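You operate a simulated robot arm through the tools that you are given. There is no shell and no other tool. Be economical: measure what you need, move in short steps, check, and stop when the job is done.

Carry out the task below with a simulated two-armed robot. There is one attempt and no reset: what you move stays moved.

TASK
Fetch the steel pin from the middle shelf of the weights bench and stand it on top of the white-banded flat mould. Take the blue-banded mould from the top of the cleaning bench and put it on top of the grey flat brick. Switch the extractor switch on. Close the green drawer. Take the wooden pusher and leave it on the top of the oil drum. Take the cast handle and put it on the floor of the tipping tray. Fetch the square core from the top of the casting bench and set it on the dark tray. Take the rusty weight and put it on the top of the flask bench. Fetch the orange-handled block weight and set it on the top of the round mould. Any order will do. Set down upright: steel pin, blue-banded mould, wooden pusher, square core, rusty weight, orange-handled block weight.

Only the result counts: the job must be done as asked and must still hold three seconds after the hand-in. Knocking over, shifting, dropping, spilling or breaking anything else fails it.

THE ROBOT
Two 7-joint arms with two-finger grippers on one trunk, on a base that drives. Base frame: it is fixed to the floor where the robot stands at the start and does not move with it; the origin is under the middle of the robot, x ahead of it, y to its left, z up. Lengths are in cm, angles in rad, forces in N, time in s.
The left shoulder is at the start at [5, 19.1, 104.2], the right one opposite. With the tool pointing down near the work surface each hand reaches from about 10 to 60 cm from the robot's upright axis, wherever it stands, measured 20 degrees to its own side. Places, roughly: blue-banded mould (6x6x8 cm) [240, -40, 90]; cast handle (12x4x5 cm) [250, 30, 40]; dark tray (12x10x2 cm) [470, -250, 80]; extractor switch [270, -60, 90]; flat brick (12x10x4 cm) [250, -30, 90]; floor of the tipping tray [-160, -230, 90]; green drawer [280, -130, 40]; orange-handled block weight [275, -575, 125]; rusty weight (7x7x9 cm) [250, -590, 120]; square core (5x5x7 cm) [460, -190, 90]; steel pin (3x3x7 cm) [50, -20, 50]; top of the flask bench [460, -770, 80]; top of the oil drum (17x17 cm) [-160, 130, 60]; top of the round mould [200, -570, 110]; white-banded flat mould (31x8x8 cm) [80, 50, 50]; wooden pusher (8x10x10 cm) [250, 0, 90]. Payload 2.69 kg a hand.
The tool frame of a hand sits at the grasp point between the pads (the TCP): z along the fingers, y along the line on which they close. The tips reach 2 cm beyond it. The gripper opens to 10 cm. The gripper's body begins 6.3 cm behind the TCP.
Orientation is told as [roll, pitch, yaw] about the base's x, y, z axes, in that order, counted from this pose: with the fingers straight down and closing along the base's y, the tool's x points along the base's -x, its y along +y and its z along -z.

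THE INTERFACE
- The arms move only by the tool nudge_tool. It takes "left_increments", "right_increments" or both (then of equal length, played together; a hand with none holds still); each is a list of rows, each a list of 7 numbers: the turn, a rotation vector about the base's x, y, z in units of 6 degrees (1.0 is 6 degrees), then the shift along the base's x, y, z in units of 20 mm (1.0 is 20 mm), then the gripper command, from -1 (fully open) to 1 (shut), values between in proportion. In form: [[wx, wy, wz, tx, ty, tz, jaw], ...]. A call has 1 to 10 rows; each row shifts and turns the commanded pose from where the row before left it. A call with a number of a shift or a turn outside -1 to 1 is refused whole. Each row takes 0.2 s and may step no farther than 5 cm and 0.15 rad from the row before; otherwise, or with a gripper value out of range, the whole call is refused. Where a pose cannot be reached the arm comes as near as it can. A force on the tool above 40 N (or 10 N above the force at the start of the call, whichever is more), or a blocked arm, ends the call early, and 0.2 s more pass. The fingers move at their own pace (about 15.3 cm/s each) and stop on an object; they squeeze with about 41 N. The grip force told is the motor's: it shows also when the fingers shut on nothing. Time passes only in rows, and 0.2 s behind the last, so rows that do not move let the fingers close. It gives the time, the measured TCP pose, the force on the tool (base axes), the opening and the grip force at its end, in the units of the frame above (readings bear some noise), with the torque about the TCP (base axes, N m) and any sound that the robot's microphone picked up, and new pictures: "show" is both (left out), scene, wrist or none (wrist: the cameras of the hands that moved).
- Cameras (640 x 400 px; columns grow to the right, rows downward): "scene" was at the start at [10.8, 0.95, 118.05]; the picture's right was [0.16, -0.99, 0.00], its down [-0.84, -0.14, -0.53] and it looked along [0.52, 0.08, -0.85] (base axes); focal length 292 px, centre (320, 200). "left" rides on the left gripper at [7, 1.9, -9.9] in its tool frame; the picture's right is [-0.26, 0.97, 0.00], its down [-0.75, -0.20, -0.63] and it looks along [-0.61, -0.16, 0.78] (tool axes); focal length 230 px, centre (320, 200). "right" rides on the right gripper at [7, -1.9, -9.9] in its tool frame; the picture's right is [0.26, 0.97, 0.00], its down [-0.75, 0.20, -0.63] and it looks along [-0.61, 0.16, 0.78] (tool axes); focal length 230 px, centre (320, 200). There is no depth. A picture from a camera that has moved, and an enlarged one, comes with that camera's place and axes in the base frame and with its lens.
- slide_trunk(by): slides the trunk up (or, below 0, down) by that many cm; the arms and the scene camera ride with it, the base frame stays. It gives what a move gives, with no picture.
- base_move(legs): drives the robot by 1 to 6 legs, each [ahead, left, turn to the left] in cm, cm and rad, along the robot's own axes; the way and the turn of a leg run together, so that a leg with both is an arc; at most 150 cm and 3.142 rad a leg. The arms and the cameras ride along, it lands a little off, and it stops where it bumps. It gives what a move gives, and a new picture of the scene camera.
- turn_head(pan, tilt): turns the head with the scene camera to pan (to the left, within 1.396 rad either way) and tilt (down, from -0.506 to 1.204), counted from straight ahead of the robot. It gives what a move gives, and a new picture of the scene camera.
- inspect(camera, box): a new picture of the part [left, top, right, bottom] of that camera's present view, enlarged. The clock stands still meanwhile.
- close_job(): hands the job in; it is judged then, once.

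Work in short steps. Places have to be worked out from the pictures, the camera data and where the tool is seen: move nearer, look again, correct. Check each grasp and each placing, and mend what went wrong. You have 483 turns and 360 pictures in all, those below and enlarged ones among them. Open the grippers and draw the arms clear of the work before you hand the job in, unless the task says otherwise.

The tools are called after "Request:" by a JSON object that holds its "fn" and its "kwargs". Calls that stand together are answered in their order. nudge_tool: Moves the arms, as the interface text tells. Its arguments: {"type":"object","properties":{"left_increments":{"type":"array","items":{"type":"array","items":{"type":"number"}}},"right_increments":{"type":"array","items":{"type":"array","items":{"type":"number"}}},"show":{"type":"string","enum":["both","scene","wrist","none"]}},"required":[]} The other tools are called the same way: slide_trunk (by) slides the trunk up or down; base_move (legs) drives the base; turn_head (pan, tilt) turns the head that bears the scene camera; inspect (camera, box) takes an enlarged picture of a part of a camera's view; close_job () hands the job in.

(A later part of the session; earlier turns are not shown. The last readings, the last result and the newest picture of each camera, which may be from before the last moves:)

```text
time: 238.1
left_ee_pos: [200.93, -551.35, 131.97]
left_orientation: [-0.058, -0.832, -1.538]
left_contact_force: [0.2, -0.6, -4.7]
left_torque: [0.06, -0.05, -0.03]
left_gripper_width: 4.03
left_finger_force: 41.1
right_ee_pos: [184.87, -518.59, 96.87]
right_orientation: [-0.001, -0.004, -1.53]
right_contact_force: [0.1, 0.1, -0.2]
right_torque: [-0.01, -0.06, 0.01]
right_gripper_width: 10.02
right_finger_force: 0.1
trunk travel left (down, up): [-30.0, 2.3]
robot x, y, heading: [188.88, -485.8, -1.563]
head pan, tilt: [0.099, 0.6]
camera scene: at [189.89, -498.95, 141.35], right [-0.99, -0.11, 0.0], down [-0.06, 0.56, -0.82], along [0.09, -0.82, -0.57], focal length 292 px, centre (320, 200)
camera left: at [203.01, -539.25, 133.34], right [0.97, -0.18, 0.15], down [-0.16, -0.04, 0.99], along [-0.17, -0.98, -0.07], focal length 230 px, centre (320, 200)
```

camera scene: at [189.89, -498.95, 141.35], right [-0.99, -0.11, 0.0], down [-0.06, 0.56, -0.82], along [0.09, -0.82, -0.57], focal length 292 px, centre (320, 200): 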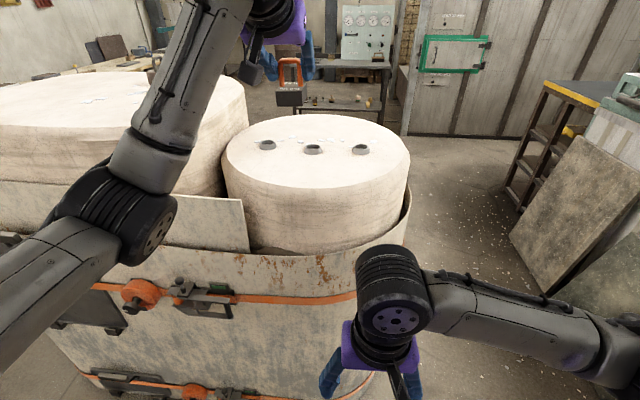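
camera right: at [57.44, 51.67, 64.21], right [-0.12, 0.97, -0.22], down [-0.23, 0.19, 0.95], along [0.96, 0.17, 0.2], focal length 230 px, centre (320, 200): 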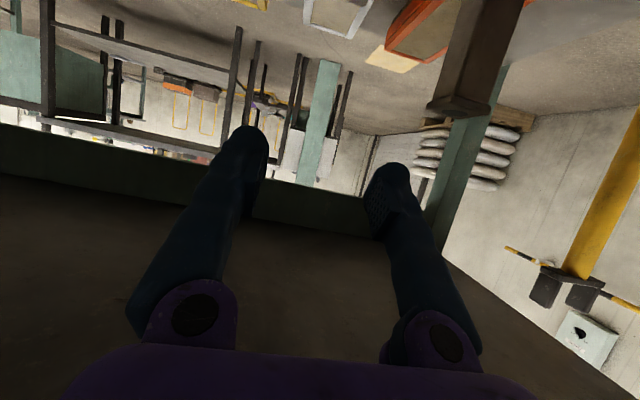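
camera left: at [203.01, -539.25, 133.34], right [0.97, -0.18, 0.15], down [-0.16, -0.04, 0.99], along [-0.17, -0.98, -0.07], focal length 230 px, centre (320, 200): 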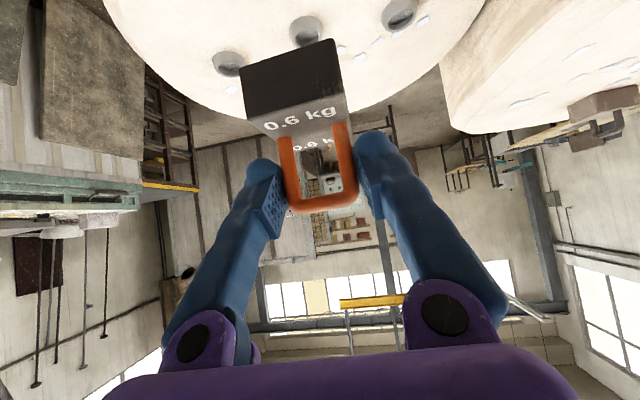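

Stud row at y≈-569, so place at y≈-559.5. Moving over and descending to just above.

Request:
{"fn": "nudge_tool", "kwargs": {"left_increments": [[0, 0, 0, -0.1, -1, -1, 1], [0, 0, 0, -0.1, -1, -1, 1], [0, 0, 0, -0.1, -1, -1, 1], [0, 0, 0, -0.1, -1, -1, 1], [0, 0, 0, 0, 0, -1, 1], [0, 0, 0, 0, 0, -1, 1], [0, 0, 0, 0, 0, -1, 1], [0, 0, 0, 0, 0, -1, 1]], "show": "both"}}

```text
time: 239.9
left_ee_pos: [200.2, -559.49, 116.1]
left_orientation: [-0.058, -0.834, -1.537]
left_contact_force: [0.4, -1.4, -5.5]
left_torque: [0.04, 0.02, 0.04]
left_gripper_width: 4.04
left_finger_force: 41.2
right_ee_pos: [184.93, -518.64, 96.81]
right_orientation: [-0.003, -0.003, -1.527]
right_contact_force: [0.3, -0.3, 1.2]
right_torque: [0.01, 0.04, 0.0]
right_gripper_width: 10.02
right_finger_force: 0.1
trunk travel left (down, up): [-30.0, 2.3]
robot x, y, heading: [188.86, -485.6, -1.558]
head pan, tilt: [0.099, 0.6]
camera scene: at [189.9, -498.97, 141.35], right [-0.99, -0.11, 0.0], down [-0.06, 0.56, -0.82], along [0.09, -0.82, -0.57], focal length 292 px, centre (320, 200)
camera left: at [202.29, -547.41, 117.52], right [0.97, -0.18, 0.15], down [-0.16, -0.04, 0.99], along [-0.17, -0.98, -0.07], focal length 230 px, centre (320, 200)
```

scene: 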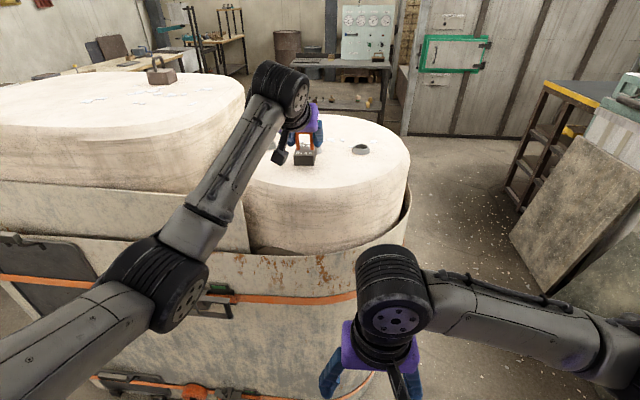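
left: 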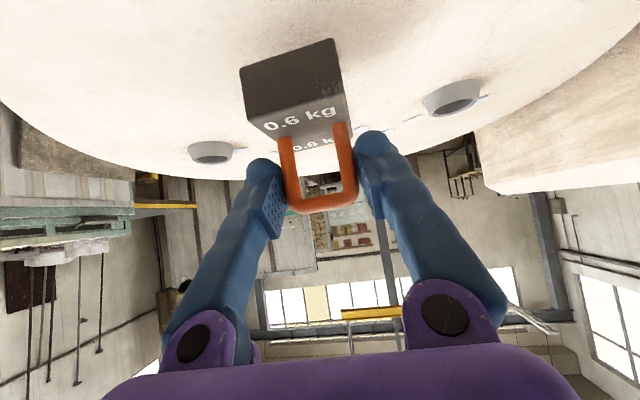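

Lowering gently until contact.

Request:
{"fn": "nudge_tool", "kwargs": {"left_increments": [[0, 0, 0, 0, 0, -0.3, 1], [0, 0, 0, 0, 0, -0.3, 1], [0, 0, 0, 0, 0, -0.3, 1], [0, 0, 0, 0, 0, 0, 1]], "show": "none"}}

```text
time: 240.9
left_ee_pos: [200.2, -559.45, 114.27]
left_orientation: [-0.058, -0.836, -1.537]
left_contact_force: [0.5, -1.3, -1.3]
left_torque: [0.14, -0.14, -0.08]
left_gripper_width: 4.02
left_finger_force: 41.5
right_ee_pos: [184.92, -518.57, 96.84]
right_orientation: [-0.002, -0.005, -1.529]
right_contact_force: [0.0, -0.9, -0.7]
right_torque: [-0.02, 0.03, -0.01]
right_gripper_width: 10.0
right_finger_force: 0.1
trunk travel left (down, up): [-30.0, 2.3]
robot x, y, heading: [189.1, -485.78, -1.563]
head pan, tilt: [0.099, 0.6]
```

Contact begins at z≈114.3 (load dropped to 1.3 N). A touch lower, then release.

Request:
{"fn": "nudge_tool", "kwargs": {"left_increments": [[0, 0, 0, 0, 0, -0.1, 1], [0, 0, 0, 0, 0, 0, 1], [0, 0, 0, 0, 0, 0, 0], [0, 0, 0, 0, 0, 0, -0.4], [0, 0, 0, 0, 0, 0, -0.4]], "show": "wrist"}}

```text
time: 242.1
left_ee_pos: [200.2, -559.34, 114.16]
left_orientation: [-0.057, -0.834, -1.539]
left_contact_force: [-0.3, -0.1, -0.1]
left_torque: [-0.04, -0.01, 0.03]
left_gripper_width: 6.99
left_finger_force: 0.1
right_ee_pos: [184.99, -518.54, 96.97]
right_orientation: [0.0, -0.005, -1.53]
right_contact_force: [-0.2, -1.0, 0.2]
right_torque: [0.01, -0.01, 0.0]
right_gripper_width: 10.01
right_finger_force: 0.2
trunk travel left (down, up): [-30.0, 2.3]
robot x, y, heading: [188.62, -485.71, -1.565]
head pan, tilt: [0.099, 0.6]
camera left: at [202.27, -547.29, 115.49], right [0.97, -0.18, 0.15], down [-0.16, -0.04, 0.99], along [-0.17, -0.98, -0.06], focal length 230 px, centre (320, 200)
```

left: 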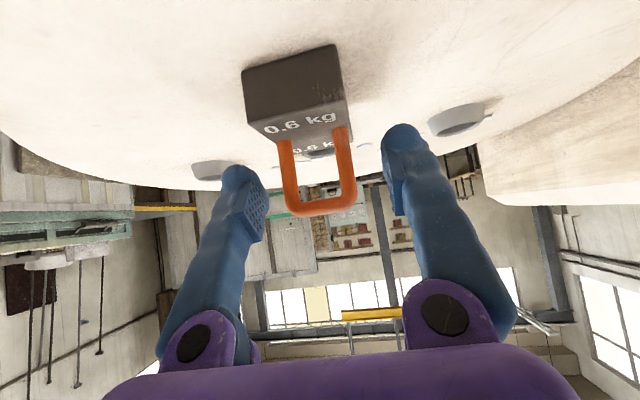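

Standing well. Withdrawing along the tool axis and looking.

Request:
{"fn": "nudge_tool", "kwargs": {"left_increments": [[0, 0, 0, 0, 0.74, 0.67, -0.4], [0, 0, 0, 0, 0.74, 0.67, -0.4], [0, 0, 0, 0, 0.74, 0.67, -0.4], [0, 0, 0, 0, 0.74, 0.67, -0.4], [0, 0, 0, 0, 0.74, 1, -0.4], [0, 0, 0, 0, 0.74, 1, -0.4], [0, 0, 0, 0, 0.74, 1, -0.4], [0, 0, 0, 0, 0.74, 1, -0.4]], "show": "scene"}}

```text
time: 243.9
left_ee_pos: [200.02, -547.5, 127.5]
left_orientation: [-0.057, -0.837, -1.538]
left_contact_force: [-0.2, 1.1, -0.3]
left_torque: [0.02, 0.0, -0.02]
left_gripper_width: 7.0
left_finger_force: 0.0
right_ee_pos: [184.96, -518.47, 96.86]
right_orientation: [0.0, -0.005, -1.529]
right_contact_force: [-0.2, -0.7, 0.0]
right_torque: [-0.01, 0.03, 0.02]
right_gripper_width: 10.01
right_finger_force: 0.2
trunk travel left (down, up): [-30.0, 2.3]
robot x, y, heading: [188.97, -486.22, -1.564]
head pan, tilt: [0.099, 0.6]
camera scene: at [189.86, -498.81, 141.36], right [-0.99, -0.11, 0.0], down [-0.06, 0.56, -0.83], along [0.09, -0.82, -0.56], focal length 292 px, centre (320, 200)
```

scene: 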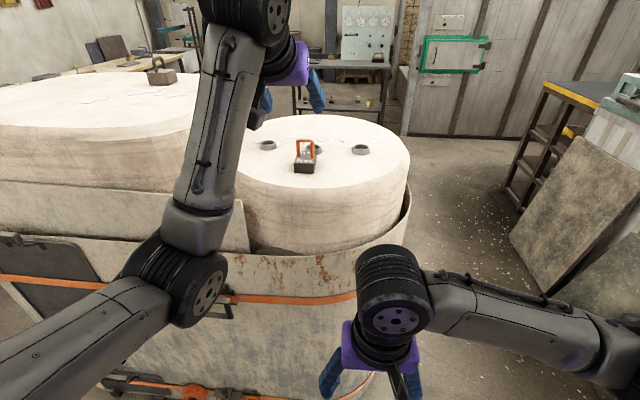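

Orange weight stands on the round mould. Next the rusty weight from the south side: retract the arm, back off, and drive round.

Request:
{"fn": "nudge_tool", "kwargs": {"left_increments": [[0, 0, 0, 0, 1, 0.5, -1], [0, 0, 0, 0, 1, 0.5, -1], [0, 0, 0, 0, 1, 0.3, -1], [0, 0, 0, 0, 1, 0, -1], [0, 0, 0, 0, 1, 0, -1], [0, 0, 0, 0, 1, 0, -1], [0, 0, 0, 0, 1, 0, -1]], "show": "none"}}

Request:
{"fn": "base_move", "kwargs": {"legs": [[-38, 0, 0], [0, 140, 0], [0, 27, 0], [120, 0, 0], [110, 0, 0], [0, 0, -3.13]]}}

Request:
{"fn": "turn_head", "kwargs": {"pan": 0.7, "tilt": 0.5}}

```text
time: 245.5
left_ee_pos: [199.92, -533.61, 130.19]
left_orientation: [-0.058, -0.834, -1.538]
left_contact_force: [-0.3, 0.3, -0.3]
left_torque: [0.0, 0.03, 0.01]
left_gripper_width: 10.0
left_finger_force: 0.1
right_ee_pos: [184.9, -518.53, 96.83]
right_orientation: [-0.001, -0.005, -1.529]
right_contact_force: [-0.8, 0.7, 0.1]
right_torque: [-0.02, 0.02, 0.02]
right_gripper_width: 9.96
right_finger_force: 0.0
trunk travel left (down, up): [-30.0, 2.3]
robot x, y, heading: [188.86, -486.07, -1.562]
head pan, tilt: [0.099, 0.6]
```

```text
time: 271.6
left_ee_pos: [357.4, -684.7, 130.01]
left_orientation: [-0.057, -0.832, -1.592]
left_contact_force: [0.2, 0.2, 0.8]
left_torque: [-0.02, 0.04, 0.03]
left_gripper_width: 9.99
left_finger_force: 0.1
right_ee_pos: [343.37, -668.7, 96.93]
right_orientation: [0.001, -0.01, -1.587]
right_contact_force: [0.1, 0.4, 0.8]
right_torque: [-0.06, 0.02, 0.02]
right_gripper_width: 9.99
right_finger_force: 0.0
trunk travel left (down, up): [-30.0, 2.3]
robot x, y, heading: [348.93, -636.67, -1.611]
head pan, tilt: [0.099, 0.6]
stopped in leg 5: the robot was blocked; the commanded pose is now the measured one
camera scene: at [349.32, -649.24, 141.37], right [-1.0, -0.05, 0.0], down [-0.03, 0.56, -0.83], along [0.04, -0.82, -0.56], focal length 292 px, centre (320, 200)
```

scene: 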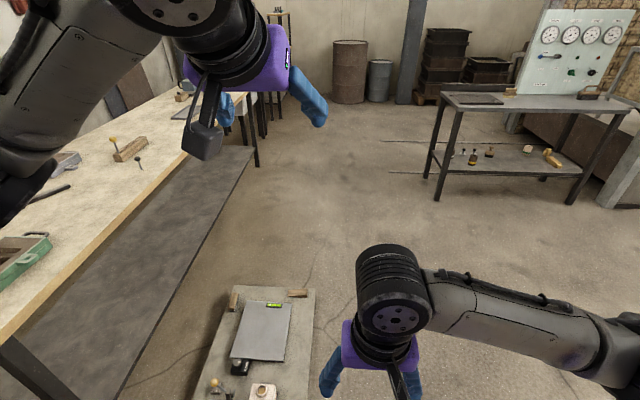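

```text
time: 272.6
left_ee_pos: [357.34, -684.76, 130.11]
left_orientation: [-0.058, -0.831, -1.591]
left_contact_force: [0.1, 0.1, -0.7]
left_torque: [0.0, 0.01, -0.03]
left_gripper_width: 9.98
left_finger_force: 0.1
right_ee_pos: [343.25, -668.83, 96.89]
right_orientation: [-0.001, -0.007, -1.585]
right_contact_force: [0.1, -0.6, -0.2]
right_torque: [-0.02, -0.01, -0.01]
right_gripper_width: 9.98
right_finger_force: 0.1
trunk travel left (down, up): [-30.0, 2.3]
robot x, y, heading: [349.19, -636.42, -1.619]
head pan, tilt: [0.7, 0.499]
camera scene: at [354.39, -647.76, 142.27], right [-0.79, -0.61, 0.0], down [-0.29, 0.38, -0.88], along [0.53, -0.7, -0.48], focal length 292 px, centre (320, 200)
```

scene: 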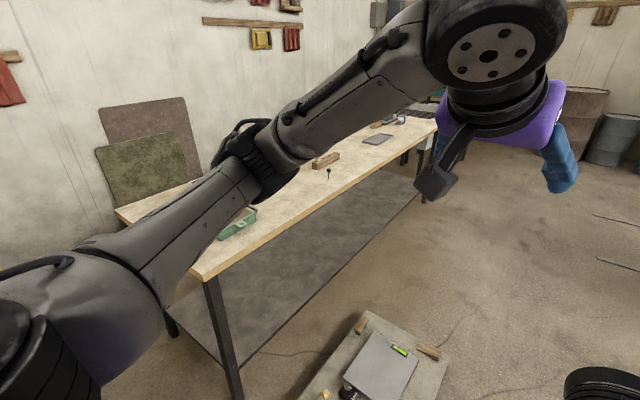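

Blocked by a low slab (with a level and small parts) on the floor. Backing off straight and inspecting it.

Request:
{"fn": "base_move", "kwargs": {"legs": [[-30, 0, 0.04]]}}

Request:
{"fn": "turn_head", "kwargs": {"pan": 0.1, "tilt": 0.75}}

Request:
{"fn": "inspect", "kwargs": {"camera": "scene", "box": [180, 200, 380, 325]}}

```text
time: 274.7
left_ee_pos: [359.85, -654.3, 130.09]
left_orientation: [-0.057, -0.83, -1.559]
left_contact_force: [0.1, 0.5, 0.4]
left_torque: [0.01, -0.03, 0.01]
left_gripper_width: 9.98
left_finger_force: 0.1
right_ee_pos: [345.27, -638.74, 96.93]
right_orientation: [-0.001, -0.009, -1.555]
right_contact_force: [0.2, 0.6, -0.1]
right_torque: [-0.01, -0.01, 0.0]
right_gripper_width: 9.96
right_finger_force: 0.1
trunk travel left (down, up): [-30.0, 2.3]
robot x, y, heading: [349.72, -606.4, -1.587]
head pan, tilt: [0.7, 0.499]
camera scene: at [355.67, -617.35, 142.28], right [-0.77, -0.63, 0.0], down [-0.3, 0.37, -0.88], along [0.56, -0.68, -0.48], focal length 292 px, centre (320, 200)
```

scene: 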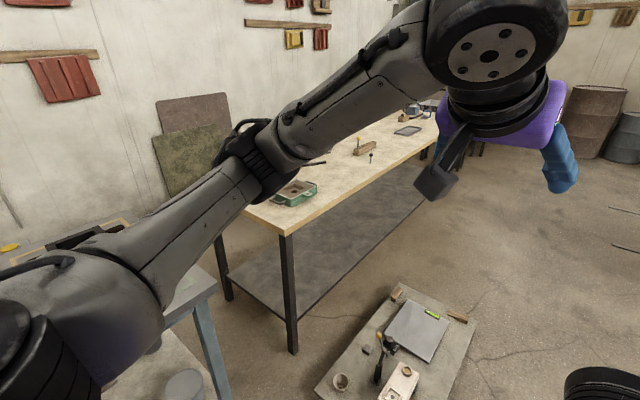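

```text
time: 275.7
left_ee_pos: [359.82, -654.37, 129.98]
left_orientation: [-0.058, -0.831, -1.558]
left_contact_force: [-0.1, -0.3, 0.8]
left_torque: [0.03, -0.03, 0.03]
left_gripper_width: 10.02
left_finger_force: 0.0
right_ee_pos: [345.26, -638.76, 97.01]
right_orientation: [-0.002, -0.008, -1.556]
right_contact_force: [0.4, -0.3, 0.2]
right_torque: [0.01, 0.02, -0.02]
right_gripper_width: 10.01
right_finger_force: 0.0
trunk travel left (down, up): [-30.0, 2.3]
robot x, y, heading: [349.97, -606.23, -1.586]
head pan, tilt: [0.099, 0.75]
camera scene: at [350.62, -618.61, 140.08], right [-1.0, -0.09, 0.0], down [-0.06, 0.68, -0.73], along [0.06, -0.73, -0.68], focal length 292 px, centre (320, 200)
```

scene: 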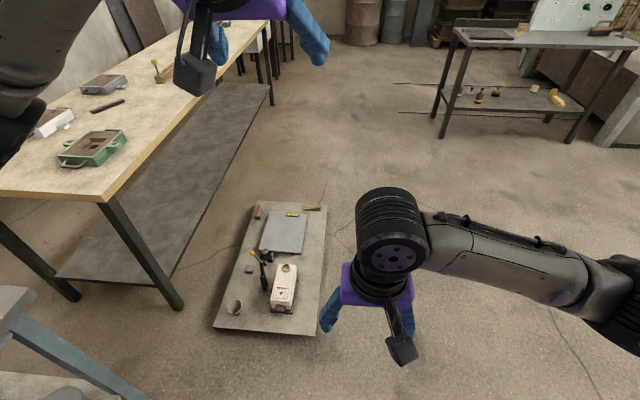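

```text
3.20 times, centred on (280, 262) of scene
camera zoom: at [350.62, -618.61, 140.08], right [-1.0, -0.09, 0.0], down [-0.06, 0.68, -0.73], along [0.06, -0.73, -0.68], focal length 936 px, centre (448, 0)
```

zoom: 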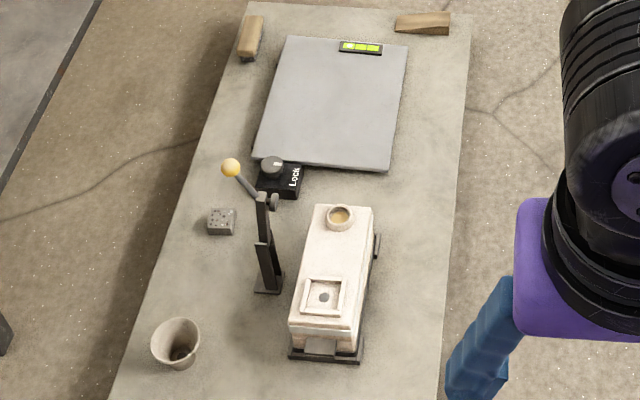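

Items on the slab are upright; it spans x 355–403, y -754…-672, so base half-length ≈36 cm. I'll go round the west side of the furnace instead; first to its northwest corner to look.

Request:
{"fn": "base_move", "kwargs": {"legs": [[-140, 0, 0.015], [0, -130, 0], [0, -92, 0]]}}

Request:
{"fn": "turn_head", "kwargs": {"pan": 0.0, "tilt": 0.55}}

```text
time: 301.7
left_ee_pos: [140.34, -520.63, 130.17]
left_orientation: [-0.056, -0.829, -1.524]
left_contact_force: [-0.5, 0.2, -0.6]
left_torque: [0.02, 0.01, -0.01]
left_gripper_width: 10.0
left_finger_force: 0.0
right_ee_pos: [125.31, -505.6, 96.86]
right_orientation: [-0.001, -0.007, -1.517]
right_contact_force: [0.0, 0.0, 0.0]
right_torque: [0.04, 0.02, -0.01]
right_gripper_width: 9.98
right_finger_force: 0.1
trunk travel left (down, up): [-30.0, 2.3]
robot x, y, heading: [128.75, -472.7, -1.548]
head pan, tilt: [0.099, 0.75]
camera scene: at [129.92, -485.16, 140.07], right [-0.99, -0.12, 0.0], down [-0.08, 0.68, -0.73], along [0.09, -0.73, -0.68], focal length 292 px, centre (320, 200)
```

scene: 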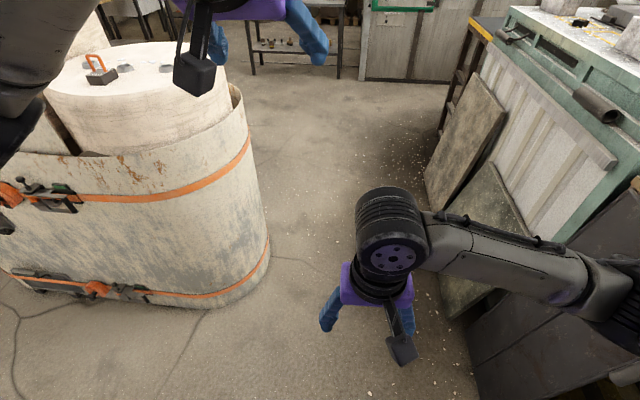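

```text
time: 302.4
left_ee_pos: [140.44, -520.55, 130.05]
left_orientation: [-0.057, -0.831, -1.523]
left_contact_force: [1.1, 0.5, -0.5]
left_torque: [-0.03, 0.0, 0.0]
left_gripper_width: 9.99
left_finger_force: 0.1
right_ee_pos: [125.27, -505.55, 96.9]
right_orientation: [-0.003, -0.008, -1.519]
right_contact_force: [0.7, -0.6, 0.2]
right_torque: [-0.01, 0.04, 0.01]
right_gripper_width: 9.97
right_finger_force: 0.0
trunk travel left (down, up): [-30.0, 2.3]
robot x, y, heading: [128.97, -472.81, -1.549]
head pan, tilt: [0.0, 0.55]
camera scene: at [129.13, -485.92, 141.81], right [-1.0, -0.02, 0.0], down [-0.01, 0.52, -0.85], along [0.02, -0.85, -0.52], focal length 292 px, centre (320, 200)
```

scene: 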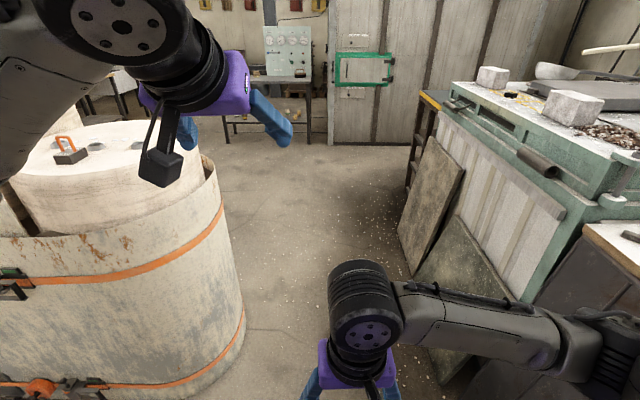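

Corridor is x 79–172. I'll raise the left arm higher so its elbow clears the round mould and weight, then pass at x≈124.

Request:
{"fn": "slide_trunk", "kwargs": {"by": 2.2}}

Request:
{"fn": "nudge_tool", "kwargs": {"left_increments": [[0, 0, 0, -0.3, 0, 1, -1], [0, 0, 0, -0.3, 0, 1, -1], [0, 0, 0, -0.3, 0, 1, -1], [0, 0, 0, -0.3, 0, 1, -1], [0, 0, 0, -0.3, 0, 1, -1], [0, 0, 0, -0.3, 0, 1, -1], [0, 0, 0, -0.3, 0, 1, -1]], "show": "none"}}

Request:
{"fn": "turn_head", "kwargs": {"pan": 1.0, "tilt": 0.6}}

```text
time: 303.1
left_ee_pos: [140.56, -520.57, 132.31]
left_orientation: [-0.057, -0.83, -1.525]
left_contact_force: [-0.1, 0.1, 0.0]
left_torque: [0.0, 0.02, 0.02]
left_gripper_width: 9.99
left_finger_force: 0.0
right_ee_pos: [125.26, -505.63, 99.14]
right_orientation: [-0.002, -0.007, -1.517]
right_contact_force: [-0.3, -0.9, 0.3]
right_torque: [-0.01, 0.0, 0.03]
right_gripper_width: 9.97
right_finger_force: 0.0
trunk travel left (down, up): [-32.2, 0.1]
robot x, y, heading: [129.08, -472.78, -1.55]
head pan, tilt: [0.0, 0.55]
```

```text
time: 304.7
left_ee_pos: [136.21, -520.38, 146.58]
left_orientation: [-0.056, -0.828, -1.524]
left_contact_force: [-0.5, 0.6, -0.2]
left_torque: [0.01, 0.02, 0.0]
left_gripper_width: 10.0
left_finger_force: 0.0
right_ee_pos: [125.23, -505.52, 99.1]
right_orientation: [0.0, -0.007, -1.52]
right_contact_force: [1.2, 0.9, -0.2]
right_torque: [-0.02, -0.02, 0.02]
right_gripper_width: 9.97
right_finger_force: 0.0
trunk travel left (down, up): [-32.2, 0.1]
robot x, y, heading: [128.72, -472.52, -1.555]
head pan, tilt: [0.0, 0.55]
```

```text
time: 306.0
left_ee_pos: [136.19, -520.42, 146.46]
left_orientation: [-0.058, -0.831, -1.524]
left_contact_force: [-0.1, 0.8, 0.1]
left_torque: [-0.02, 0.04, 0.03]
left_gripper_width: 9.99
left_finger_force: 0.1
right_ee_pos: [125.29, -505.61, 99.12]
right_orientation: [0.001, -0.007, -1.519]
right_contact_force: [-0.5, 0.0, -1.1]
right_torque: [-0.02, -0.01, 0.01]
right_gripper_width: 9.97
right_finger_force: 0.1
trunk travel left (down, up): [-32.2, 0.1]
robot x, y, heading: [128.96, -472.88, -1.549]
head pan, tilt: [1.0, 0.6]
camera scene: at [136.46, -481.56, 143.56], right [-0.52, -0.85, 0.0], down [-0.48, 0.3, -0.83], along [0.7, -0.43, -0.56], focal length 292 px, centre (320, 200)
```

scene: 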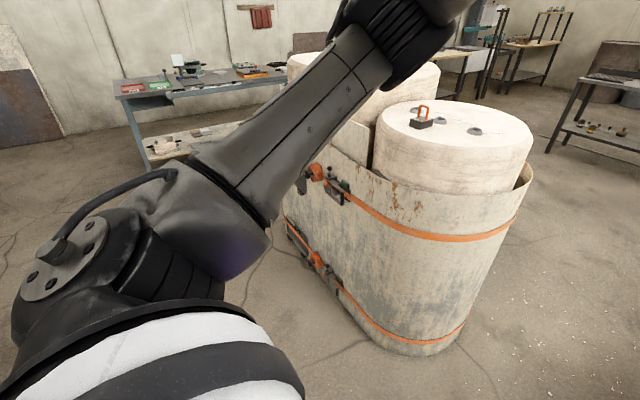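

Elbow clears. Driving south through the corridor in x≈124, then stopping south-west of the furnace.

Request:
{"fn": "base_move", "kwargs": {"legs": [[0, -5, -0.02], [130, 0, 0], [75, 0, 0]]}}

Request:
{"fn": "turn_head", "kwargs": {"pan": 0.9, "tilt": 0.5}}

```text
time: 316.8
left_ee_pos: [131.17, -722.92, 146.52]
left_orientation: [-0.057, -0.83, -1.529]
left_contact_force: [0.3, 0.2, 0.2]
left_torque: [0.01, 0.0, 0.0]
left_gripper_width: 10.03
left_finger_force: 0.1
right_ee_pos: [120.38, -707.93, 99.09]
right_orientation: [0.0, -0.007, -1.523]
right_contact_force: [0.4, -0.5, -0.1]
right_torque: [0.06, -0.02, 0.0]
right_gripper_width: 9.98
right_finger_force: 0.1
trunk travel left (down, up): [-32.2, 0.1]
robot x, y, heading: [123.66, -674.95, -1.555]
head pan, tilt: [1.0, 0.6]
camera scene: at [131.64, -683.96, 143.56], right [-0.53, -0.85, 0.0], down [-0.48, 0.3, -0.83], along [0.7, -0.43, -0.56], focal length 292 px, centre (320, 200)
```

scene: 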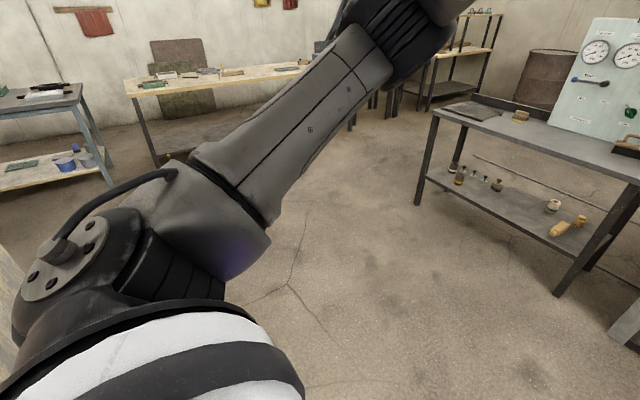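

```text
time: 317.4
left_ee_pos: [131.24, -722.92, 146.46]
left_orientation: [-0.058, -0.831, -1.528]
left_contact_force: [0.5, -0.6, 0.3]
left_torque: [0.01, 0.02, 0.0]
left_gripper_width: 10.01
left_finger_force: 0.0
right_ee_pos: [120.5, -707.89, 99.21]
right_orientation: [0.0, -0.006, -1.524]
right_contact_force: [-0.2, 0.3, -0.1]
right_torque: [0.01, -0.03, -0.01]
right_gripper_width: 10.01
right_finger_force: 0.1
trunk travel left (down, up): [-32.2, 0.1]
robot x, y, heading: [124.4, -674.94, -1.556]
head pan, tilt: [0.901, 0.499]
camera scene: at [131.35, -684.82, 144.47], right [-0.61, -0.79, 0.0], down [-0.38, 0.29, -0.88], along [0.7, -0.53, -0.48], focal length 292 px, centre (320, 200)
```

scene: 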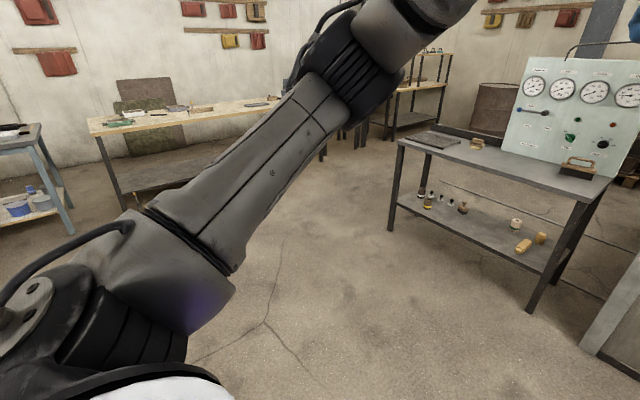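

South side is free. Turning to face +y and strafing east to line the left hand up with the rusty weight.

Request:
{"fn": "base_move", "kwargs": {"legs": [[0, 0, 3.127], [0, -138, 0]]}}

Request:
{"fn": "turn_head", "kwargs": {"pan": 0.0, "tilt": 0.6}}

```text
time: 337.4
left_ee_pos: [252.54, -614.24, 146.5]
left_orientation: [-0.054, -0.829, 1.69]
left_contact_force: [0.2, 0.5, 0.1]
left_torque: [0.01, -0.02, -0.01]
left_gripper_width: 9.98
left_finger_force: 0.0
right_ee_pos: [264.51, -628.32, 99.15]
right_orientation: [-0.001, -0.006, 1.695]
right_contact_force: [-1.5, 0.4, 0.3]
right_torque: [-0.02, -0.03, 0.01]
right_gripper_width: 9.99
right_finger_force: 0.1
trunk travel left (down, up): [-32.2, 0.1]
robot x, y, heading: [263.52, -661.44, 1.666]
head pan, tilt: [0.901, 0.499]
camera scene: at [255.34, -652.44, 144.47], right [0.55, 0.84, 0.0], down [0.4, -0.26, -0.88], along [-0.74, 0.48, -0.48], focal length 292 px, centre (320, 200)
```

scene: 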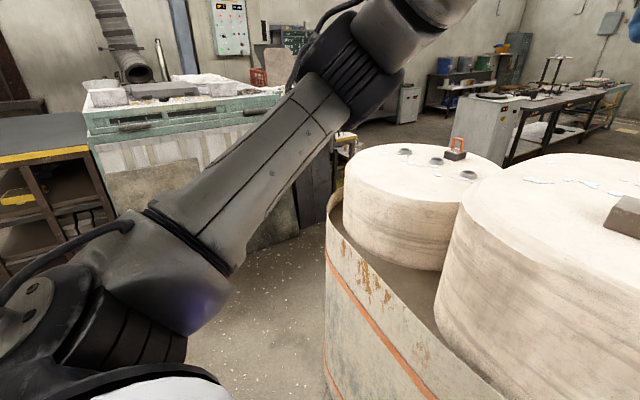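

```text
time: 338.6
left_ee_pos: [252.64, -614.16, 146.45]
left_orientation: [-0.056, -0.831, 1.689]
left_contact_force: [0.6, -0.4, -0.9]
left_torque: [-0.02, 0.01, 0.04]
left_gripper_width: 9.98
left_finger_force: 0.0
right_ee_pos: [264.45, -628.39, 99.16]
right_orientation: [0.001, -0.007, 1.692]
right_contact_force: [0.2, -0.8, -0.1]
right_torque: [0.02, 0.0, 0.0]
right_gripper_width: 10.01
right_finger_force: 0.0
trunk travel left (down, up): [-32.2, 0.1]
robot x, y, heading: [263.17, -661.65, 1.667]
head pan, tilt: [0.0, 0.6]
camera scene: at [262.13, -648.61, 143.56], right [1.0, 0.09, 0.0], down [0.05, -0.56, -0.83], along [-0.08, 0.82, -0.56], focal length 292 px, centre (320, 200)
```

scene: 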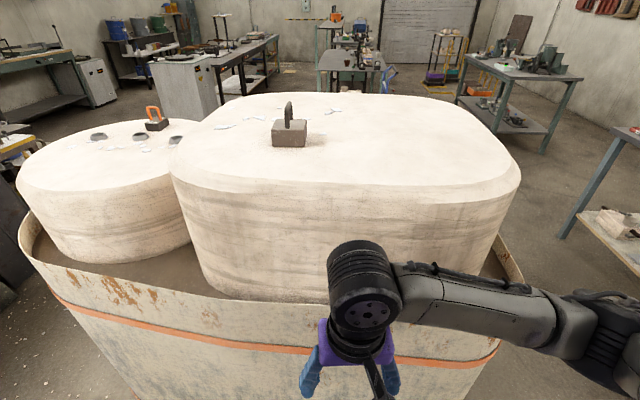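

The rusty weight's bail lies along y, ideal for closing along x. Moving the left hand to about (251,-601,134) for a wrist view.

Request:
{"fn": "nudge_tool", "kwargs": {"left_increments": [[0, 0, 0, -0.1, 1, -0.9, -1], [0, 0, 0, -0.1, 1, -0.9, -1], [0, 0, 0, -0.1, 1, -0.9, -1], [0, 0, 0, -0.1, 1, -0.9, -1], [0, 0, 0, -0.1, 1, -0.9, -1], [0, 0, 0, -0.1, 1, -0.9, -1], [0, 0, 0, -0.1, 1, -0.9, -1]], "show": "wrist"}}

```text
time: 340.2
left_ee_pos: [251.4, -600.09, 133.87]
left_orientation: [-0.055, -0.831, 1.687]
left_contact_force: [-0.4, 0.5, -0.5]
left_torque: [-0.01, -0.02, -0.02]
left_gripper_width: 9.99
left_finger_force: 0.1
right_ee_pos: [264.54, -628.32, 99.09]
right_orientation: [-0.001, -0.005, 1.694]
right_contact_force: [-0.1, 0.7, 0.0]
right_torque: [0.03, 0.03, 0.02]
right_gripper_width: 9.97
right_finger_force: 0.1
trunk travel left (down, up): [-32.2, 0.1]
robot x, y, heading: [263.05, -661.02, 1.661]
head pan, tilt: [0.0, 0.6]
camera left: at [250.48, -612.23, 135.21], right [-0.98, 0.1, 0.15], down [0.16, 0.05, 0.99], along [0.09, 0.99, -0.07], focal length 230 px, centre (320, 200)
```

left: 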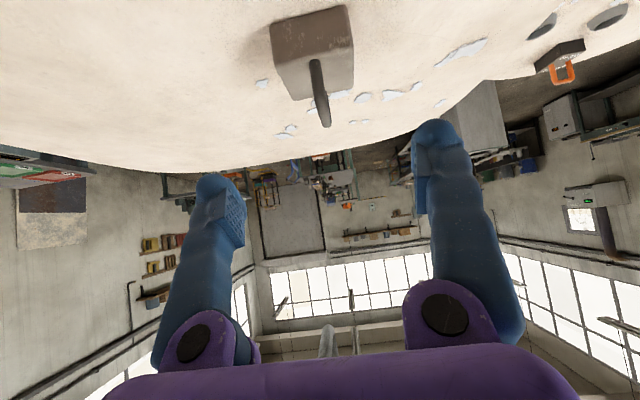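

Handle centre about (250.6,-591), top z≈127. Moving in and closing on the bail.

Request:
{"fn": "nudge_tool", "kwargs": {"left_increments": [[0, 0, 0, -0.05, 0.9, -0.8, -1], [0, 0, 0, -0.1, 0.9, -0.8, -0.6], [0, 0, 0, -0.1, 0.9, -0.8, -0.4], [0, 0, 0, -0.1, 0.9, -0.8, -0.2], [0, 0, 0, 0, 0.9, -0.8, -0.2], [0, 0, 0, 0, 0, 0, -0.2]], "show": "wrist"}}

```text
time: 341.6
left_ee_pos: [250.47, -591.25, 125.7]
left_orientation: [-0.058, -0.831, 1.689]
left_contact_force: [-0.7, 0.3, 0.3]
left_torque: [-0.01, -0.03, 0.0]
left_gripper_width: 5.99
left_finger_force: 0.0
right_ee_pos: [264.42, -628.36, 99.13]
right_orientation: [-0.002, -0.006, 1.694]
right_contact_force: [0.2, 0.8, -0.3]
right_torque: [0.01, -0.01, 0.02]
right_gripper_width: 10.0
right_finger_force: 0.1
trunk travel left (down, up): [-32.2, 0.1]
robot x, y, heading: [263.36, -661.05, 1.668]
head pan, tilt: [0.0, 0.6]
camera left: at [249.57, -603.26, 127.18], right [-0.98, 0.1, 0.15], down [0.16, 0.05, 0.99], along [0.09, 0.99, -0.07], focal length 230 px, centre (320, 200)
```

left: 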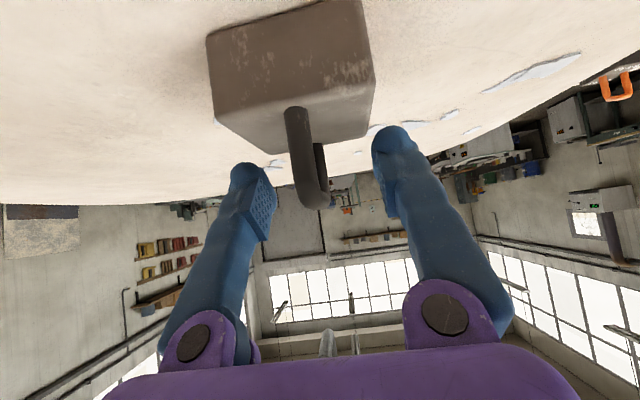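

Raising 0.7 cm to keep clear of the block's top, then closing.

Request:
{"fn": "nudge_tool", "kwargs": {"left_increments": [[0, 0, 0, 0, 0, 0.35, -0.2], [0, 0, 0, 0, 0, 0, 0.4], [0, 0, 0, 0, 0, 0, 1], [0, 0, 0, 0, 0, 0, 1], [0, 0, 0, 0, 0, 0, 1]], "show": "wrist"}}

```text
time: 342.8
left_ee_pos: [250.48, -591.29, 126.5]
left_orientation: [-0.056, -0.829, 1.689]
left_contact_force: [0.6, -0.7, 0.5]
left_torque: [0.03, 0.03, -0.01]
left_gripper_width: 0.92
left_finger_force: 36.9
right_ee_pos: [264.52, -628.41, 99.1]
right_orientation: [-0.001, -0.008, 1.692]
right_contact_force: [-0.4, -0.4, -0.5]
right_torque: [0.01, -0.04, -0.03]
right_gripper_width: 9.99
right_finger_force: 0.0
trunk travel left (down, up): [-32.2, 0.1]
robot x, y, heading: [263.51, -661.59, 1.66]
head pan, tilt: [0.0, 0.6]
camera left: at [249.59, -603.3, 127.86], right [-0.98, 0.1, 0.15], down [0.16, 0.05, 0.99], along [0.09, 0.99, -0.07], focal length 230 px, centre (320, 200)
```

left: 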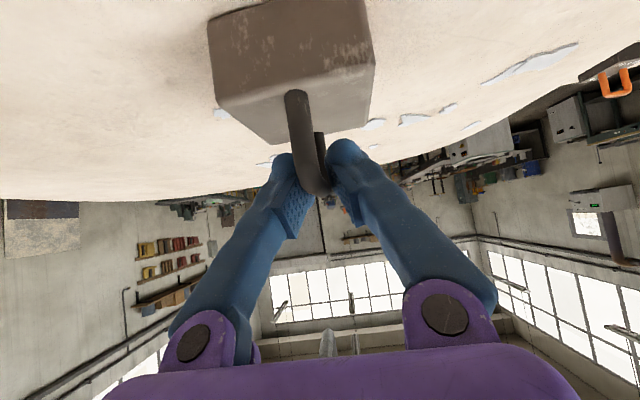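

Gripped the bail at 0.9 cm. Lift gently.

Request:
{"fn": "nudge_tool", "kwargs": {"left_increments": [[0, 0, 0, 0, 0, 0.3, 1], [0, 0, 0, 0, 0, 0.5, 1], [0, 0, 0, 0, 0, 0.5, 1], [0, 0, 0, 0, 0, 0, 1]], "show": "wrist"}}

```text
time: 343.8
left_ee_pos: [250.55, -590.88, 128.86]
left_orientation: [-0.057, -0.828, 1.69]
left_contact_force: [-0.6, 0.5, -12.4]
left_torque: [0.04, -0.03, 0.02]
left_gripper_width: 0.92
left_finger_force: 37.1
right_ee_pos: [264.55, -628.2, 99.14]
right_orientation: [-0.002, -0.004, 1.693]
right_contact_force: [-0.1, 0.2, 0.3]
right_torque: [-0.01, 0.01, 0.0]
right_gripper_width: 9.95
right_finger_force: 0.0
trunk travel left (down, up): [-32.2, 0.1]
robot x, y, heading: [263.23, -661.13, 1.661]
head pan, tilt: [0.0, 0.6]
camera left: at [249.62, -603.03, 130.39], right [-0.98, 0.1, 0.15], down [0.16, 0.06, 0.99], along [0.09, 0.99, -0.07], focal length 230 px, centre (320, 200)
```

left: 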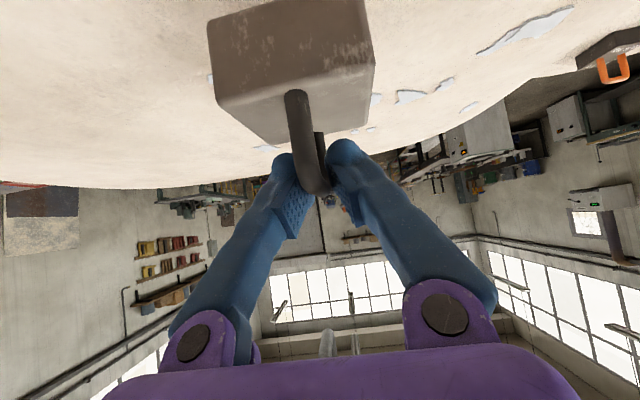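

Holding 1.25 kg. Raising, retracting, then driving to the flask bench south of the slab.

Request:
{"fn": "nudge_tool", "kwargs": {"left_increments": [[0, 0, 0, 0, 0, 1, 1], [0, 0, 0, 0, 0, 1, 1], [0, 0, 0, 0, -1, 1, 1], [0, 0, 0, 0, -1, 1, 1], [0, 0, 0, 0, -1, 0.5, 1], [0, 0, 0, 0, -1, 0, 1], [0, 0, 0, 0, -1, 0, 1], [0, 0, 0, 0, -1, 0, 1], [0, 0, 0, 0, -1, 0, 1]], "show": "none"}}

Request:
{"fn": "base_move", "kwargs": {"legs": [[-135, 0, 0], [0, 0, -1.66], [55, -22, 0]]}}

Request:
{"fn": "turn_head", "kwargs": {"pan": 0.2, "tilt": 0.6}}

```text
time: 345.8
left_ee_pos: [250.57, -605.19, 138.02]
left_orientation: [-0.056, -0.83, 1.686]
left_contact_force: [-0.2, -1.1, -11.9]
left_torque: [0.05, -0.02, -0.04]
left_gripper_width: 0.9
left_finger_force: 36.7
right_ee_pos: [264.38, -628.33, 99.04]
right_orientation: [-0.002, -0.006, 1.693]
right_contact_force: [0.4, -0.4, 0.2]
right_torque: [0.03, -0.03, 0.0]
right_gripper_width: 9.98
right_finger_force: 0.0
trunk travel left (down, up): [-32.2, 0.1]
robot x, y, heading: [263.44, -661.18, 1.66]
head pan, tilt: [0.0, 0.6]
```

```text
time: 359.4
left_ee_pos: [387.84, -804.87, 138.18]
left_orientation: [-0.057, -0.829, 0.05]
left_contact_force: [-0.3, -0.1, -13.1]
left_torque: [0.0, -0.05, 0.02]
left_gripper_width: 0.88
left_finger_force: 37.1
right_ee_pos: [363.78, -817.26, 99.08]
right_orientation: [0.0, -0.006, 0.053]
right_contact_force: [0.1, 0.3, 0.0]
right_torque: [0.01, 0.0, -0.02]
right_gripper_width: 10.01
right_finger_force: 0.0
trunk travel left (down, up): [-32.2, 0.1]
robot x, y, heading: [330.79, -813.79, 0.024]
head pan, tilt: [0.0, 0.6]
camera scene: at [343.89, -813.68, 143.54], right [0.02, -1.0, 0.0], down [-0.57, -0.01, -0.82], along [0.82, 0.02, -0.57], focal length 292 px, centre (320, 200)
```

scene: 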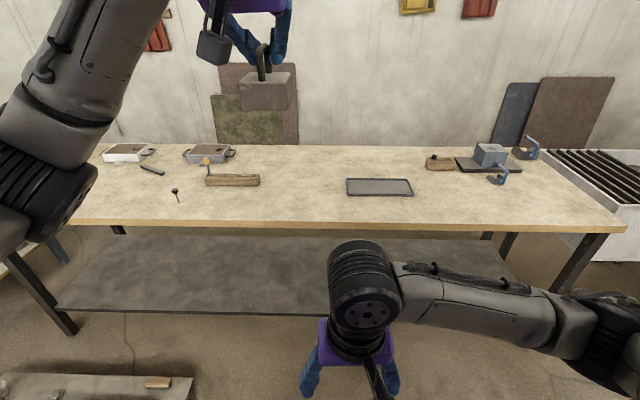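

```text
time: 360.1
left_ee_pos: [387.85, -804.86, 138.05]
left_orientation: [-0.056, -0.828, 0.049]
left_contact_force: [-1.0, 0.5, -11.9]
left_torque: [-0.01, -0.03, 0.0]
left_gripper_width: 0.92
left_finger_force: 36.9
right_ee_pos: [363.79, -817.28, 99.1]
right_orientation: [0.0, -0.005, 0.054]
right_contact_force: [0.1, -0.1, 0.8]
right_torque: [0.01, -0.04, -0.04]
right_gripper_width: 10.02
right_finger_force: 0.1
trunk travel left (down, up): [-32.2, 0.1]
robot x, y, heading: [330.74, -814.15, 0.027]
head pan, tilt: [0.201, 0.6]
camera scene: at [343.65, -811.92, 143.54], right [0.22, -0.97, 0.0], down [-0.55, -0.13, -0.82], along [0.8, 0.18, -0.57], focal length 292 px, centre (320, 200)
```

scene: 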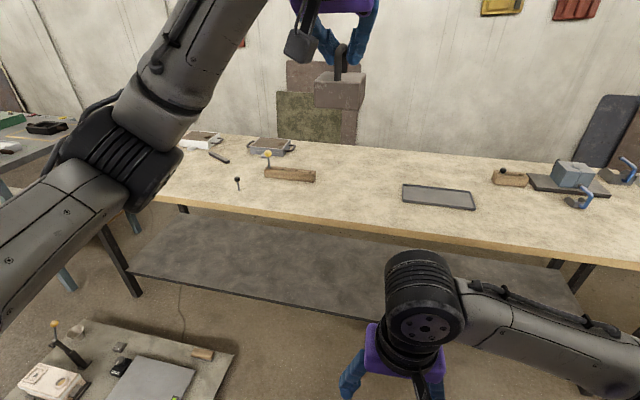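

Clear spot on the bench at about (437,-804), straight ahead of the left hand; table edge x≈419. Lowering the trunk and driving up.

Request:
{"fn": "base_move", "kwargs": {"legs": [[28, 0, -0.02]]}}

Request:
{"fn": "slide_trunk", "kwargs": {"by": -22}}

Request:
{"fn": "nudge_tool", "kwargs": {"left_increments": [[0, 0, 0, 1, 0, -0.8, 1], [0, 0, 0, 1, 0, -0.8, 1], [0, 0, 0, 1, 0, -0.8, 1], [0, 0, 0, 1, 0, -0.8, 1], [0, 0, 0, 1, 0, -0.8, 1], [0, 0, 0, 0.5, 0, -0.8, 1], [0, 0, 0, 0, 0, -0.8, 1]], "show": "both"}}

```text
time: 362.1
left_ee_pos: [415.31, -806.08, 138.08]
left_orientation: [-0.056, -0.83, 0.024]
left_contact_force: [-0.2, 0.5, -12.3]
left_torque: [0.03, -0.06, -0.01]
left_gripper_width: 0.9
left_finger_force: 36.2
right_ee_pos: [390.93, -817.83, 99.1]
right_orientation: [0.001, -0.007, 0.028]
right_contact_force: [-0.6, -0.1, -0.3]
right_torque: [0.0, 0.04, -0.04]
right_gripper_width: 9.99
right_finger_force: 0.1
trunk travel left (down, up): [-32.2, 0.1]
robot x, y, heading: [358.26, -813.76, -0.0]
head pan, tilt: [0.201, 0.6]
camera scene: at [370.98, -811.96, 143.54], right [0.2, -0.98, 0.0], down [-0.55, -0.11, -0.82], along [0.81, 0.16, -0.57], focal length 292 px, centre (320, 200)
```

scene: 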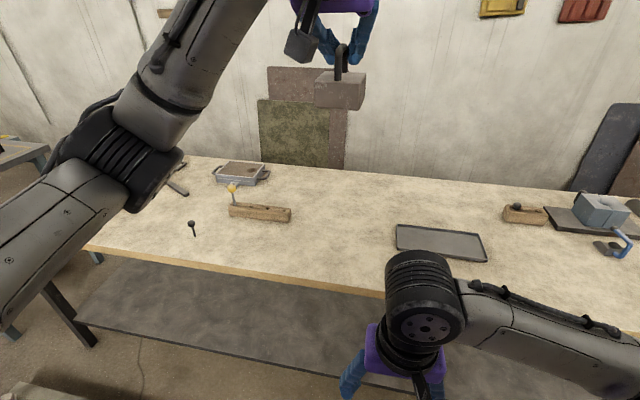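

```text
time: 364.4
left_ee_pos: [415.3, -806.02, 116.13]
left_orientation: [-0.055, -0.828, 0.023]
left_contact_force: [-0.2, -0.1, -11.2]
left_torque: [0.05, -0.04, 0.03]
left_gripper_width: 0.91
left_finger_force: 36.8
right_ee_pos: [390.72, -817.9, 77.02]
right_orientation: [0.002, -0.004, 0.029]
right_contact_force: [0.1, 0.3, 0.4]
right_torque: [0.02, -0.02, 0.02]
right_gripper_width: 10.0
right_finger_force: 0.0
trunk travel left (down, up): [-10.2, 22.1]
robot x, y, heading: [357.95, -813.44, 0.0]
head pan, tilt: [0.201, 0.6]
```

```text
time: 366.0
left_ee_pos: [426.41, -805.91, 104.87]
left_orientation: [-0.056, -0.827, 0.024]
left_contact_force: [0.5, 0.0, -11.3]
left_torque: [0.02, -0.04, 0.0]
left_gripper_width: 0.89
left_finger_force: 36.8
right_ee_pos: [390.89, -817.87, 77.01]
right_orientation: [-0.001, -0.005, 0.027]
right_contact_force: [0.6, 0.3, 0.5]
right_torque: [0.01, 0.04, 0.0]
right_gripper_width: 10.0
right_finger_force: 0.0
trunk travel left (down, up): [-10.2, 22.1]
robot x, y, heading: [358.05, -813.51, 0.003]
head pan, tilt: [0.201, 0.6]
camera scene: at [370.96, -811.96, 121.54], right [0.2, -0.98, 0.0], down [-0.56, -0.11, -0.82], along [0.81, 0.16, -0.57], focal length 292 px, centre (320, 200)
camera left: at [414.59, -803.65, 106.35], right [0.19, 0.97, 0.15], down [0.04, -0.16, 0.99], along [0.98, -0.18, -0.07], focal length 230 px, centre (320, 200)
```

scene: 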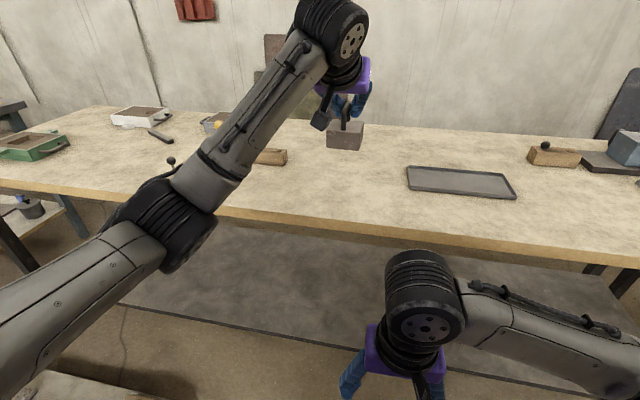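
left: 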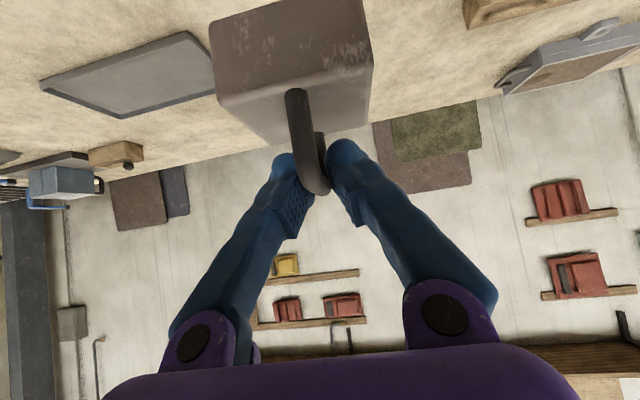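

Clear below. Moving to (436,-805) and descending close to the surface.

Request:
{"fn": "nudge_tool", "kwargs": {"left_increments": [[0, 0, 0, 1, 0.1, -0.8, 1], [0, 0, 0, 1, 0.1, -0.8, 1], [0, 0, 0, 1, 0.1, -0.8, 1], [0, 0, 0, 1, 0.1, -0.8, 1], [0, 0, 0, 0.8, 0.1, -0.8, 1], [0, 0, 0, 0, 0, -1, 1], [0, 0, 0, 0, 0, -1, 1], [0, 0, 0, 0, 0, -1, 1]], "show": "both"}}

```text
time: 367.8
left_ee_pos: [435.79, -805.22, 90.97]
left_orientation: [-0.055, -0.829, 0.022]
left_contact_force: [-0.4, 0.6, -10.8]
left_torque: [-0.01, -0.02, -0.02]
left_gripper_width: 0.91
left_finger_force: 36.8
right_ee_pos: [390.97, -817.82, 77.06]
right_orientation: [-0.001, -0.005, 0.027]
right_contact_force: [0.3, -0.1, -0.2]
right_torque: [-0.02, 0.01, 0.01]
right_gripper_width: 9.99
right_finger_force: 0.1
trunk travel left (down, up): [-10.2, 22.1]
robot x, y, heading: [358.29, -813.32, -0.001]
head pan, tilt: [0.201, 0.6]
camera scene: at [370.98, -811.95, 121.53], right [0.2, -0.98, 0.0], down [-0.56, -0.11, -0.82], along [0.81, 0.16, -0.57], focal length 292 px, centre (320, 200)
camera left: at [423.95, -802.94, 92.36], right [0.19, 0.97, 0.15], down [0.04, -0.16, 0.99], along [0.98, -0.18, -0.07], focal length 230 px, centre (320, 200)
```

scene: 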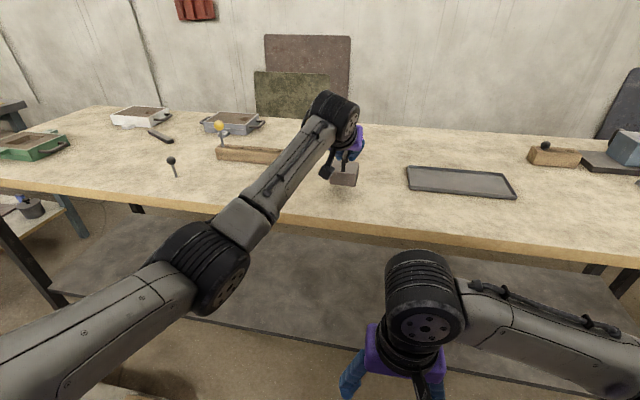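
left: 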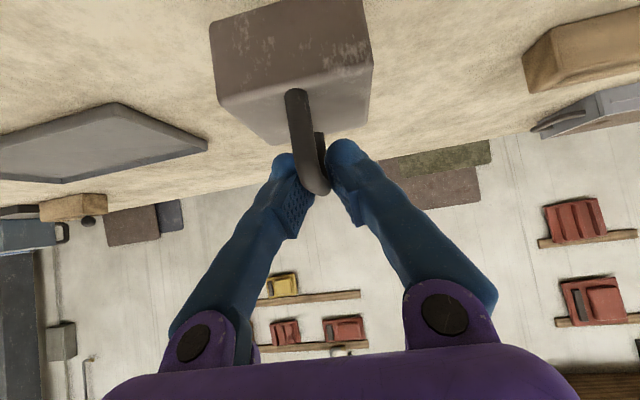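

Descending in small steps until contact.

Request:
{"fn": "nudge_tool", "kwargs": {"left_increments": [[0, 0, 0, 0, 0, -0.5, 1], [0, 0, 0, 0, 0, -0.4, 1], [0, 0, 0, 0, 0, -0.3, 1], [0, 0, 0, 0, 0, -0.2, 1], [0, 0, 0, 0, 0, 0, 1]], "show": "none"}}

```text
time: 369.0
left_ee_pos: [435.84, -805.17, 88.02]
left_orientation: [-0.055, -0.828, 0.023]
left_contact_force: [-0.2, -0.1, -12.4]
left_torque: [0.01, -0.06, 0.02]
left_gripper_width: 0.9
left_finger_force: 36.7
right_ee_pos: [390.78, -817.77, 77.07]
right_orientation: [0.0, -0.005, 0.029]
right_contact_force: [-0.1, 0.7, -0.5]
right_torque: [-0.01, 0.0, 0.0]
right_gripper_width: 10.01
right_finger_force: 0.0
trunk travel left (down, up): [-10.2, 22.1]
robot x, y, heading: [358.26, -813.59, 0.003]
head pan, tilt: [0.201, 0.6]
```

Request:
{"fn": "nudge_tool", "kwargs": {"left_increments": [[0, 0, 0, 0, 0, -0.2, 1], [0, 0, 0, 0, 0, -0.2, 1], [0, 0, 0, 0, 0, -0.2, 1], [0, 0, 0, 0, 0, 0, 1]], "show": "wrist"}}

```text
time: 370.0
left_ee_pos: [435.86, -805.1, 87.6]
left_orientation: [-0.056, -0.841, 0.023]
left_contact_force: [2.4, 2.8, 14.0]
left_torque: [0.03, 0.67, -0.03]
left_gripper_width: 0.92
left_finger_force: 36.8
right_ee_pos: [390.74, -817.8, 77.13]
right_orientation: [-0.001, -0.01, 0.028]
right_contact_force: [0.0, -0.5, -0.1]
right_torque: [0.0, 0.03, 0.01]
right_gripper_width: 9.99
right_finger_force: 0.0
trunk travel left (down, up): [-10.2, 22.1]
robot x, y, heading: [358.2, -813.78, -0.003]
head pan, tilt: [0.201, 0.6]
camera left: at [423.96, -802.82, 88.91], right [0.19, 0.97, 0.15], down [0.03, -0.16, 0.99], along [0.98, -0.18, -0.06], focal length 230 px, centre (320, 200)
```

left: 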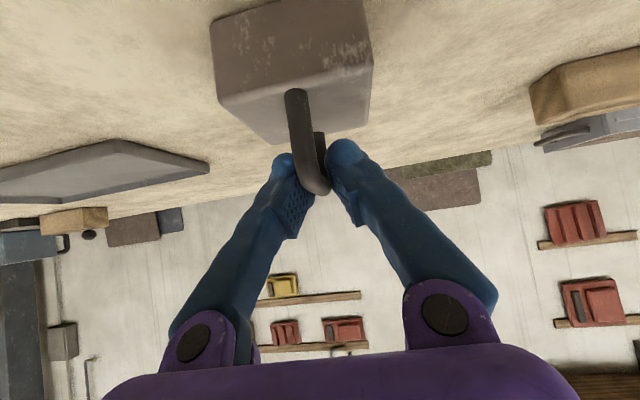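

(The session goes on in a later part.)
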